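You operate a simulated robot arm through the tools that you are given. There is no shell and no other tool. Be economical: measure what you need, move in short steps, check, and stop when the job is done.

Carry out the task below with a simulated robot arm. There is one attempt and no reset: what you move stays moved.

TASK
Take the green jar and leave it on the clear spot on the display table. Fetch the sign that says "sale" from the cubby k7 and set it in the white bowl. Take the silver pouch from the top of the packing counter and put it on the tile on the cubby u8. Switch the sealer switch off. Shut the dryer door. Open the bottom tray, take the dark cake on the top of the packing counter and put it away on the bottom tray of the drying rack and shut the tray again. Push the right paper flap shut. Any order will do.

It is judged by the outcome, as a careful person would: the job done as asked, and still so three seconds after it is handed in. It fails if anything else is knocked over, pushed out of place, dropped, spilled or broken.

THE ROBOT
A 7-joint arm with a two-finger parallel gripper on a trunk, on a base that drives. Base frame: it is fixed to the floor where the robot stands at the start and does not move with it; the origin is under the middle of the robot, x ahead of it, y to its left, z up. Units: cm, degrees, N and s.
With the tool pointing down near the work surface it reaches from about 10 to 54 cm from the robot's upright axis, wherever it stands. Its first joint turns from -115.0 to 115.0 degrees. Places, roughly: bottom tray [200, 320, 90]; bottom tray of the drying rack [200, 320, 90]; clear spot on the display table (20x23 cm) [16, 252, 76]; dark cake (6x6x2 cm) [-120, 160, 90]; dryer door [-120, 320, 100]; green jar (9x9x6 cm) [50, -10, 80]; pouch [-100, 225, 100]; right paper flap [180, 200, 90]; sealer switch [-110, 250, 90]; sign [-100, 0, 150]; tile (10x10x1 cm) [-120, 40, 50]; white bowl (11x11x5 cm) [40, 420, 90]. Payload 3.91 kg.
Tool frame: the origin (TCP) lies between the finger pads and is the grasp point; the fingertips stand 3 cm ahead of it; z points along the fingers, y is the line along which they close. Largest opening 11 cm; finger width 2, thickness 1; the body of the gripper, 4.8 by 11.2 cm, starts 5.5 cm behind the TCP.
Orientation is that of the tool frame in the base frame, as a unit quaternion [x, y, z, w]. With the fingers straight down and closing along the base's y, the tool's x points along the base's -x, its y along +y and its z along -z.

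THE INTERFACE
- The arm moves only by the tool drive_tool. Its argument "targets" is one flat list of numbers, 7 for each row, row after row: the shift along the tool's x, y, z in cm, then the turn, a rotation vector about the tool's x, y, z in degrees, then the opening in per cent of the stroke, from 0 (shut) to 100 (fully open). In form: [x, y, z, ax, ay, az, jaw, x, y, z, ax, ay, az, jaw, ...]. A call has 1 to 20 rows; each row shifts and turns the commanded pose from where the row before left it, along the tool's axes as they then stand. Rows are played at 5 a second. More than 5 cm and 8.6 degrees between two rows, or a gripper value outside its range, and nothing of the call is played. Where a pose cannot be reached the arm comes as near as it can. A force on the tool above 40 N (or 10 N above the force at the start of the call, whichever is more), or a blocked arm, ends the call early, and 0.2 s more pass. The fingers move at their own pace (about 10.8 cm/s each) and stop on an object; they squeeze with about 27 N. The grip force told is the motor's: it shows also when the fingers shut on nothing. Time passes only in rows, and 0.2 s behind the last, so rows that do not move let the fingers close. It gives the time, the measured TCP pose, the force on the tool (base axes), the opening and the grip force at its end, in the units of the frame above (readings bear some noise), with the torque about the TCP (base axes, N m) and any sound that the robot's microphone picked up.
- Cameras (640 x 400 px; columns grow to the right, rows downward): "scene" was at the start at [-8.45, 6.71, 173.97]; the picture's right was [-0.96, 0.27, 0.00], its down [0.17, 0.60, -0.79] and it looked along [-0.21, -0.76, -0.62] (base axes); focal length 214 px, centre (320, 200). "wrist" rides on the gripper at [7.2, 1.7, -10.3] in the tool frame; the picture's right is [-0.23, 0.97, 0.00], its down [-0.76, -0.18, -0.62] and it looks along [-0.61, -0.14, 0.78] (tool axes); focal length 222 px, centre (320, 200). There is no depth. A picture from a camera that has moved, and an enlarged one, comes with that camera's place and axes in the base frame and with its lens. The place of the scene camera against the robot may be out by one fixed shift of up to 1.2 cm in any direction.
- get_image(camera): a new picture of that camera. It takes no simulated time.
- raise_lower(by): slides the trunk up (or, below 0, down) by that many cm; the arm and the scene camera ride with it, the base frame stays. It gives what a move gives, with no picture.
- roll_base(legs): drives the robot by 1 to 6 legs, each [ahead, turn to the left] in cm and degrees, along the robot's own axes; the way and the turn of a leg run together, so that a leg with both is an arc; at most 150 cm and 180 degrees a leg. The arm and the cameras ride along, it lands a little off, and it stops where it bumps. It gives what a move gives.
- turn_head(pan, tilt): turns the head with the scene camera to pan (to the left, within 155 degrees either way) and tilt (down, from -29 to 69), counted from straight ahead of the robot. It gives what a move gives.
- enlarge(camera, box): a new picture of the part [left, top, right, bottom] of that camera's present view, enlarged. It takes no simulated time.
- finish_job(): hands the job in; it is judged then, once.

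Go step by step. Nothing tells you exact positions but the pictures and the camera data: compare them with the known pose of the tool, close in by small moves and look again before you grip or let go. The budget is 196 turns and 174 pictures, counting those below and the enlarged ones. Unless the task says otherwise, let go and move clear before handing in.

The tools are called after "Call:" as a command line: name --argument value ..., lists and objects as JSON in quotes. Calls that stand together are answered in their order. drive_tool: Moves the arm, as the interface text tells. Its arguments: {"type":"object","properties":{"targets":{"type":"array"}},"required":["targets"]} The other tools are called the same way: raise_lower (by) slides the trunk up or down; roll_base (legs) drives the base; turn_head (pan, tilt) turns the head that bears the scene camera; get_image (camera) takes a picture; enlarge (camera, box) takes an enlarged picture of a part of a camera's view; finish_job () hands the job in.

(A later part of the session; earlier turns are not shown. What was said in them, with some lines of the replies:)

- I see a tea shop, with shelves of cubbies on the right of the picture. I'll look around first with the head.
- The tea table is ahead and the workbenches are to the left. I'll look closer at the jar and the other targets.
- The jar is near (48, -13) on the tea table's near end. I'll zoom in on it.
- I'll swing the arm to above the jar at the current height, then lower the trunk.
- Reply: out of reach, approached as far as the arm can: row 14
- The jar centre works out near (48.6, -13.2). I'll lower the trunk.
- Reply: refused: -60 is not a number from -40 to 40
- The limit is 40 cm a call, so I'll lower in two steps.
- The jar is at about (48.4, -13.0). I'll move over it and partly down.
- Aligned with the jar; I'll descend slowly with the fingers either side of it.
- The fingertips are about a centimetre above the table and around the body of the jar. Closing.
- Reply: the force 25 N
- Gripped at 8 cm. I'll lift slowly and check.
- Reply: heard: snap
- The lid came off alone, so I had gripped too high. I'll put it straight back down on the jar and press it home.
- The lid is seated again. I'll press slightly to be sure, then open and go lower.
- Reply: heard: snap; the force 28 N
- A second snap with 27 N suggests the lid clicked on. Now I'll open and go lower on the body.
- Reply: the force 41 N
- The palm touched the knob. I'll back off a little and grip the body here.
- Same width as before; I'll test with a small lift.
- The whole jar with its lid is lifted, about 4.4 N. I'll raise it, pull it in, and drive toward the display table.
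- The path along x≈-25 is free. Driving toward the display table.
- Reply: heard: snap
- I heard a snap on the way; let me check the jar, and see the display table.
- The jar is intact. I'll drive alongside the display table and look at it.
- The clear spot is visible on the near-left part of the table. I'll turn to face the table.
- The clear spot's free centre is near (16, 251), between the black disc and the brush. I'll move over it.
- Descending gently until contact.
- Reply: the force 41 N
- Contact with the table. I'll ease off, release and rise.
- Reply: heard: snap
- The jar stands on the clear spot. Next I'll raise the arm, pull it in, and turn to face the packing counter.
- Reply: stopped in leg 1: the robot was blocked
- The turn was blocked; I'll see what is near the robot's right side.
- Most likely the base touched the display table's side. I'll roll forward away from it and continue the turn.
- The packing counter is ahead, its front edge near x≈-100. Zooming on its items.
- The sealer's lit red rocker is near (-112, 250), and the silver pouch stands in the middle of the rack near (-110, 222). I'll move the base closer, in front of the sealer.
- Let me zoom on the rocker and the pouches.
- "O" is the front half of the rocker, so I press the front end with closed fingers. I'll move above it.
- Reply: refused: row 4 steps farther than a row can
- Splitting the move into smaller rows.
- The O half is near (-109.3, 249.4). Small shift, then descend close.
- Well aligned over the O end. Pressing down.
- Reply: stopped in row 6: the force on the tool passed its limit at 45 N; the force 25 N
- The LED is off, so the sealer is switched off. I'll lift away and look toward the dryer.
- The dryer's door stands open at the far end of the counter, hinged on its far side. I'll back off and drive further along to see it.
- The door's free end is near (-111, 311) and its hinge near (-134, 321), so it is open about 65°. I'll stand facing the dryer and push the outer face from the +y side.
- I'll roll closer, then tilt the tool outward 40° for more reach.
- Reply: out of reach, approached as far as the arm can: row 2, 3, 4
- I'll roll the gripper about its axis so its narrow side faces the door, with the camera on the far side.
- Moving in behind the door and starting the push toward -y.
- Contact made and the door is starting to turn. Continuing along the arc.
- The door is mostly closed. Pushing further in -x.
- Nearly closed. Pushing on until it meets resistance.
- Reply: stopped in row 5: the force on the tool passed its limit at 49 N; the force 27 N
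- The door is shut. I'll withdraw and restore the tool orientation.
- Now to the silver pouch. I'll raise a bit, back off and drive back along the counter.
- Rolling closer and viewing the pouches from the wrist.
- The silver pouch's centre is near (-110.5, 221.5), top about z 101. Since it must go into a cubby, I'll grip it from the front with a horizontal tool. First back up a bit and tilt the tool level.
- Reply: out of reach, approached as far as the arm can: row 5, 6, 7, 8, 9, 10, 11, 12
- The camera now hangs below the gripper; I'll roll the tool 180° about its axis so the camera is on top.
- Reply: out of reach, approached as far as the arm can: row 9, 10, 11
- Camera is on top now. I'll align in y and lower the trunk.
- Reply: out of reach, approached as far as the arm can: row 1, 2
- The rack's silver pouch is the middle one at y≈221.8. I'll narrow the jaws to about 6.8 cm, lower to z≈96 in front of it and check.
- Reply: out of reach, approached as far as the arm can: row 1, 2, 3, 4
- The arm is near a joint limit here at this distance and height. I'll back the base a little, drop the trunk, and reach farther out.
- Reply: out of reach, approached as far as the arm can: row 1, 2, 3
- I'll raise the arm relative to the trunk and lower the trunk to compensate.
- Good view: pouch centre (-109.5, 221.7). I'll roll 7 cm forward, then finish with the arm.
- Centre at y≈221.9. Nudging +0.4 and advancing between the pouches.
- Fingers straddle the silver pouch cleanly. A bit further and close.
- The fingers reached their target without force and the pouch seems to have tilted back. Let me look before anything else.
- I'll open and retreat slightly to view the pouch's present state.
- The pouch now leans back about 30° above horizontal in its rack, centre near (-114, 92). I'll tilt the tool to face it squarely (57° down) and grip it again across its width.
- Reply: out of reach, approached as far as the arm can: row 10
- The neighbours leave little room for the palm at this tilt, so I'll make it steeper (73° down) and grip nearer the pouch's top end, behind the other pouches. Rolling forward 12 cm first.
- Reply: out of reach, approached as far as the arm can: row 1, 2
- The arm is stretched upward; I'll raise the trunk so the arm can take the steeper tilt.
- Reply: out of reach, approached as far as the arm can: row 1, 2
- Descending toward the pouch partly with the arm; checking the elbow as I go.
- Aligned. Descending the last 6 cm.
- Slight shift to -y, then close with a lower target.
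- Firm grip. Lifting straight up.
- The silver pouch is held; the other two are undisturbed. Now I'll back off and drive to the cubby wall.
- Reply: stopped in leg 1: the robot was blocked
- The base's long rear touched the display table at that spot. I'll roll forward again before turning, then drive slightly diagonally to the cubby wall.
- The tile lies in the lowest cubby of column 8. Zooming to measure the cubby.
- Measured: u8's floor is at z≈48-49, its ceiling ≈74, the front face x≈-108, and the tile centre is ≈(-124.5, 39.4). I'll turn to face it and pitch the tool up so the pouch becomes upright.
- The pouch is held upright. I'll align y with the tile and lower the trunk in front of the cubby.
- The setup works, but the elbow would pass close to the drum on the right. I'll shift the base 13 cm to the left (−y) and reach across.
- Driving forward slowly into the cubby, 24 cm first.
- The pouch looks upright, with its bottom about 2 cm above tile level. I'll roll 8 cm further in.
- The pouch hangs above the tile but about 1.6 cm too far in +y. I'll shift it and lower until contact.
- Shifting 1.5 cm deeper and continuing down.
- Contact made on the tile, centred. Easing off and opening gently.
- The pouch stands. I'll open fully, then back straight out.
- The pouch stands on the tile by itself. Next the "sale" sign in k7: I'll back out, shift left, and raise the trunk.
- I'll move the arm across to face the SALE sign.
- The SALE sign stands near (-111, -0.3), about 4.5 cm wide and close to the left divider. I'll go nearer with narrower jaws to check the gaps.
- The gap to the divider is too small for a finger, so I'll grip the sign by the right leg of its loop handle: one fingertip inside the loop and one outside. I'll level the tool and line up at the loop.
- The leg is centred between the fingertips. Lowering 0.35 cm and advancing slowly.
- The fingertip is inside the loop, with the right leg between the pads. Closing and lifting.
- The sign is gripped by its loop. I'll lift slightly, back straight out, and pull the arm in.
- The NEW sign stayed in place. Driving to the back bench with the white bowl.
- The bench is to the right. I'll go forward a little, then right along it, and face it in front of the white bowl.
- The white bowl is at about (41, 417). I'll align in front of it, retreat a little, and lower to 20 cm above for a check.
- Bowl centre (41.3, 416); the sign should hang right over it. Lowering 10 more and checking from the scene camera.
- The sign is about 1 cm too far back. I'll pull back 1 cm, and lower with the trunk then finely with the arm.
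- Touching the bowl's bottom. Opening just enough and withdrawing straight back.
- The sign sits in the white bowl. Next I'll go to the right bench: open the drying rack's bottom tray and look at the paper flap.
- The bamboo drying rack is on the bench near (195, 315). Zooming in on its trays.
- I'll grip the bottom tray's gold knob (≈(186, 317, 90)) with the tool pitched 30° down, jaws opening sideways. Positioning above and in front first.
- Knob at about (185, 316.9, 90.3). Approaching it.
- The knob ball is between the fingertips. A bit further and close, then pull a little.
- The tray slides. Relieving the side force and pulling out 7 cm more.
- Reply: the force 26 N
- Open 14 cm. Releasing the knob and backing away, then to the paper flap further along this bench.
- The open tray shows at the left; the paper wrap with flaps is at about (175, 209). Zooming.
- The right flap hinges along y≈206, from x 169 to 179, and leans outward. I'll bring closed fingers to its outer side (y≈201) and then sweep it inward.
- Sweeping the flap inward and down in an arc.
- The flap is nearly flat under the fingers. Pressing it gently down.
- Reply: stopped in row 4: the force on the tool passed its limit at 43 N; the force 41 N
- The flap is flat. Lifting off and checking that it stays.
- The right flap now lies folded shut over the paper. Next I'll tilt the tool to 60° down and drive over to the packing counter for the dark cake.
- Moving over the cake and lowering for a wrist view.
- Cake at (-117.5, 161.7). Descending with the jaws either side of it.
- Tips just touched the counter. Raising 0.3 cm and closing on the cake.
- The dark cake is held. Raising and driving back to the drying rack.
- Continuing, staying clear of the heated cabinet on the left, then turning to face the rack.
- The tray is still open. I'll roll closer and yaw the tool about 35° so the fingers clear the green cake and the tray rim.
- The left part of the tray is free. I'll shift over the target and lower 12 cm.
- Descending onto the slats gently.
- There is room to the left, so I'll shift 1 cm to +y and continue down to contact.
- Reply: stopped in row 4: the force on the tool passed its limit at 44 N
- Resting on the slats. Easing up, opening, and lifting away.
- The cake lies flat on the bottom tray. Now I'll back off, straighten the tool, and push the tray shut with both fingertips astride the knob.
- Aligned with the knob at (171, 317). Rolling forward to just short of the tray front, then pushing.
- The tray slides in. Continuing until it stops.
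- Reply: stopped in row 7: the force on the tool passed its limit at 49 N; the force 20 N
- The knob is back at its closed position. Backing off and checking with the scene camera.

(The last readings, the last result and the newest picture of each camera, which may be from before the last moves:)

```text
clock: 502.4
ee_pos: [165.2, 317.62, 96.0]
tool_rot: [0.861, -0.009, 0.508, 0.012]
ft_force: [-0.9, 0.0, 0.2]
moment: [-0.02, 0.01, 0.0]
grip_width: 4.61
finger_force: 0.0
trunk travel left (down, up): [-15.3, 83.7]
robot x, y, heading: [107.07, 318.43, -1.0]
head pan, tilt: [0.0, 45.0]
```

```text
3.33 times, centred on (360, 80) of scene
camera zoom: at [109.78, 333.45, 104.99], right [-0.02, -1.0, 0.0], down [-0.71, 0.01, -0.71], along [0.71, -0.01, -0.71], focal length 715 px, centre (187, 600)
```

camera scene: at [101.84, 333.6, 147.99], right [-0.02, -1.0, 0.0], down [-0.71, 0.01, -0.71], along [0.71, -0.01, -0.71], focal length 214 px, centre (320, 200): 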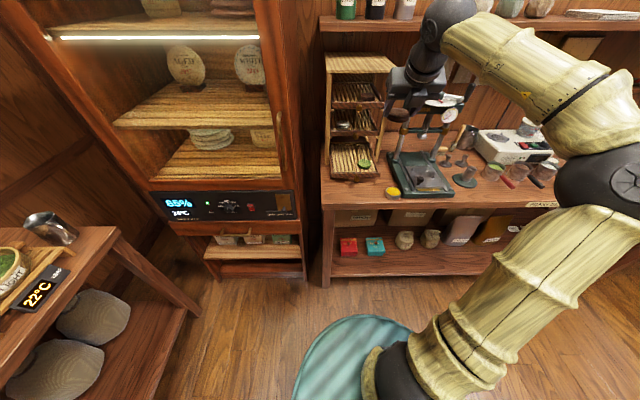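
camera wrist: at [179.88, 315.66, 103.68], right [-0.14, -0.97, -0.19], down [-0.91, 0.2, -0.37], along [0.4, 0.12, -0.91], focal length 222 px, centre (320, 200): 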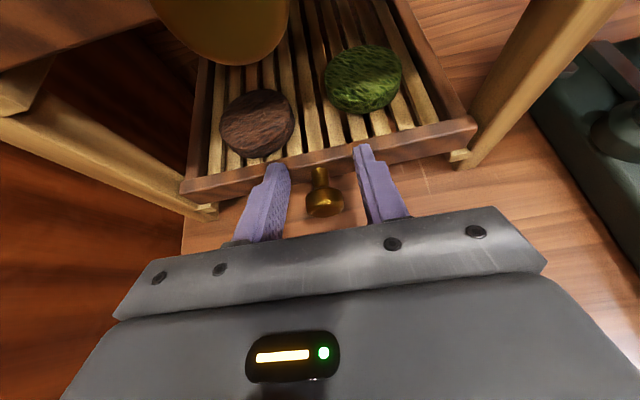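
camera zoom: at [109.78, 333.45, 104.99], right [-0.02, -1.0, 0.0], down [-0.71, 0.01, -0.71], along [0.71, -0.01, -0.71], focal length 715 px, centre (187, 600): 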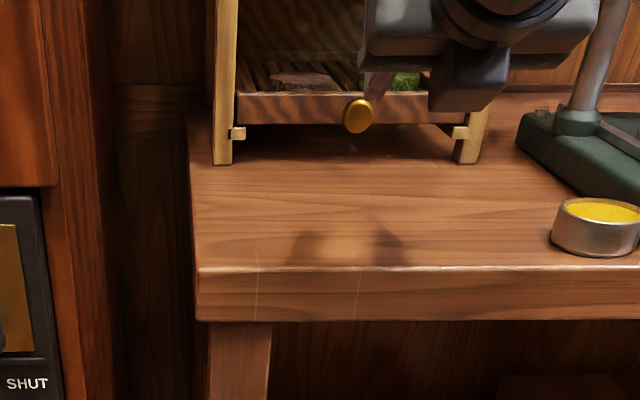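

The tray is shut with the cake inside. A last look at the flap and at the display table, which the base had touched.

Call:
raise_lower --by 40

Call:
turn_head --pan -60 --tilt 30

Call:
get_image --camera "scene"

Call:
turn_head --pan -145 --tilt 30

Call:
get_image --camera "scene"

```text
clock: 506.2
ee_pos: [165.15, 317.56, 135.93]
tool_rot: [0.862, -0.009, 0.507, 0.012]
ft_force: [0.4, -0.3, -0.1]
moment: [0.02, 0.01, 0.0]
grip_width: 4.61
finger_force: 0.1
trunk travel left (down, up): [-55.3, 43.7]
robot x, y, heading: [107.42, 318.6, -1.1]
head pan, tilt: [0.0, 45.0]
```

```text
clock: 507.5
ee_pos: [165.16, 317.45, 135.84]
tool_rot: [0.862, -0.009, 0.507, 0.012]
ft_force: [-0.6, 0.2, 0.4]
moment: [-0.01, 0.04, -0.02]
grip_width: 4.62
finger_force: 0.2
trunk travel left (down, up): [-55.3, 43.7]
robot x, y, heading: [107.55, 318.66, -1.2]
head pan, tilt: [-60.0, 30.0]
```

```text
7 pictures are left
camera scene: at [106.05, 325.68, 147.25], right [-0.87, -0.49, 0.0], down [-0.24, 0.44, -0.87], along [0.42, -0.76, -0.5], focal length 214 px, centre (320, 200)
```

scene: 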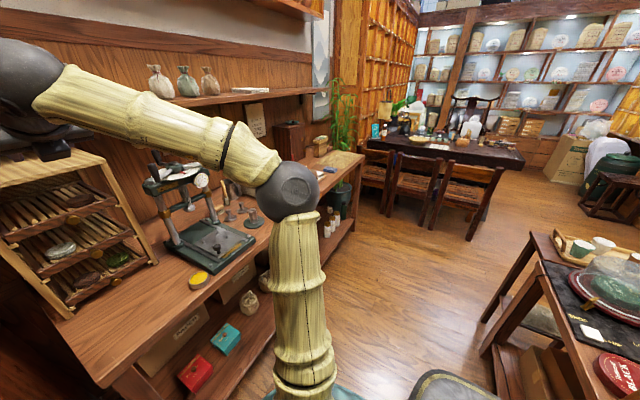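

```text
clock: 509.1
ee_pos: [165.24, 317.6, 135.94]
tool_rot: [0.861, -0.009, 0.508, 0.013]
ft_force: [0.9, -0.5, 0.4]
moment: [-0.02, -0.02, 0.01]
grip_width: 4.62
finger_force: 0.1
trunk travel left (down, up): [-55.3, 43.7]
robot x, y, heading: [107.45, 318.2, -0.7]
head pan, tilt: [-145.0, 30.0]
```

```text
6 pictures are left
camera scene: at [94.16, 328.52, 147.25], right [-0.56, 0.83, 0.0], down [0.41, 0.28, -0.87], along [-0.72, -0.49, -0.5], focal length 214 px, centre (320, 200)
```

scene: 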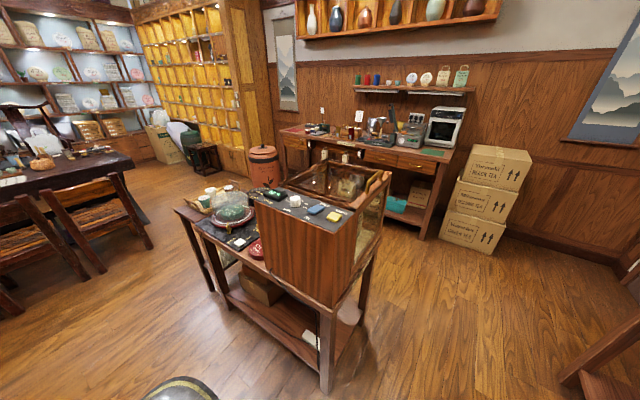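

Call:
enlarge --camera "scene" --box '[170, 160, 390, 360]'

Call:
enlarge --camera "scene" --box '[380, 90, 480, 170]'

```text
2.00 times, centred on (280, 260) of scene
camera zoom: at [94.16, 328.52, 147.25], right [-0.56, 0.83, 0.0], down [0.41, 0.28, -0.87], along [-0.72, -0.49, -0.5], focal length 429 px, centre (400, 80)
```

zoom: 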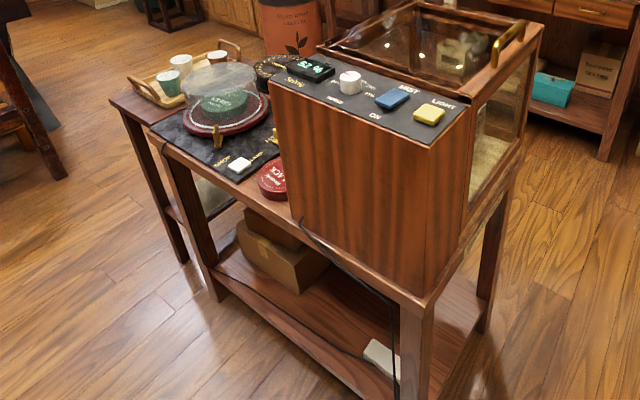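

```text
5.00 times, centred on (430, 130) of scene
camera zoom: at [94.16, 328.52, 147.25], right [-0.56, 0.83, 0.0], down [0.41, 0.28, -0.87], along [-0.72, -0.49, -0.5], focal length 1072 px, centre (-230, 550)
```

zoom: 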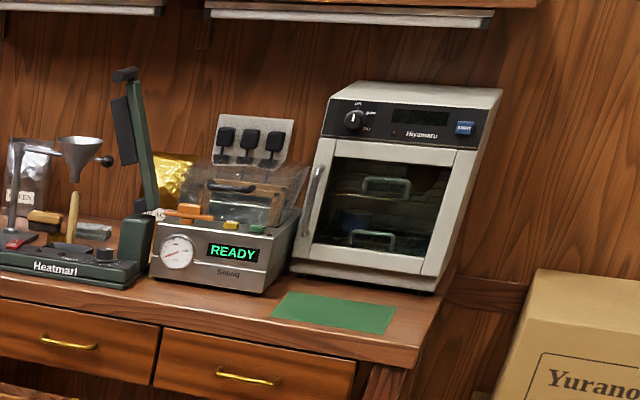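

All the jobs look done and nothing appears knocked over, so I'm handing in.

Call:
finish_job

```text
The job is handed in.
```

All seven tasks were carried out and the job is handed in; I have not seen the judge's result.

- **Green jar:** it stands on the clear spot with its lid on. On the first lift only the lid came off, with a snap. I pressed it back on, it snapped again, and I then lifted the jar by its body.
- **"Sale" sign:** it is in the white bowl, leaning inside it.
- **Silver pouch:** it stands on the tile in u8. It tipped back in its rack when I first gripped it, and I picked it up from there. The gold and red pouches beside it stayed in place.
- **Sealer switch:** off, and its light went out.
- **Dryer door:** shut.
- **Dark cake:** it lies on the bottom tray of the drying rack beside the green cake already there, and the tray is shut again.
- **Right paper flap:** folded shut. I last saw it shut just after folding it, because the arm hid it in my final look.

The base bumped something, probably the display table, twice while turning and backing. In the last pictures the table and the things on it that I could see stood upright. The glass case hid the clear spot, so I did not see the jar again after I set it down.
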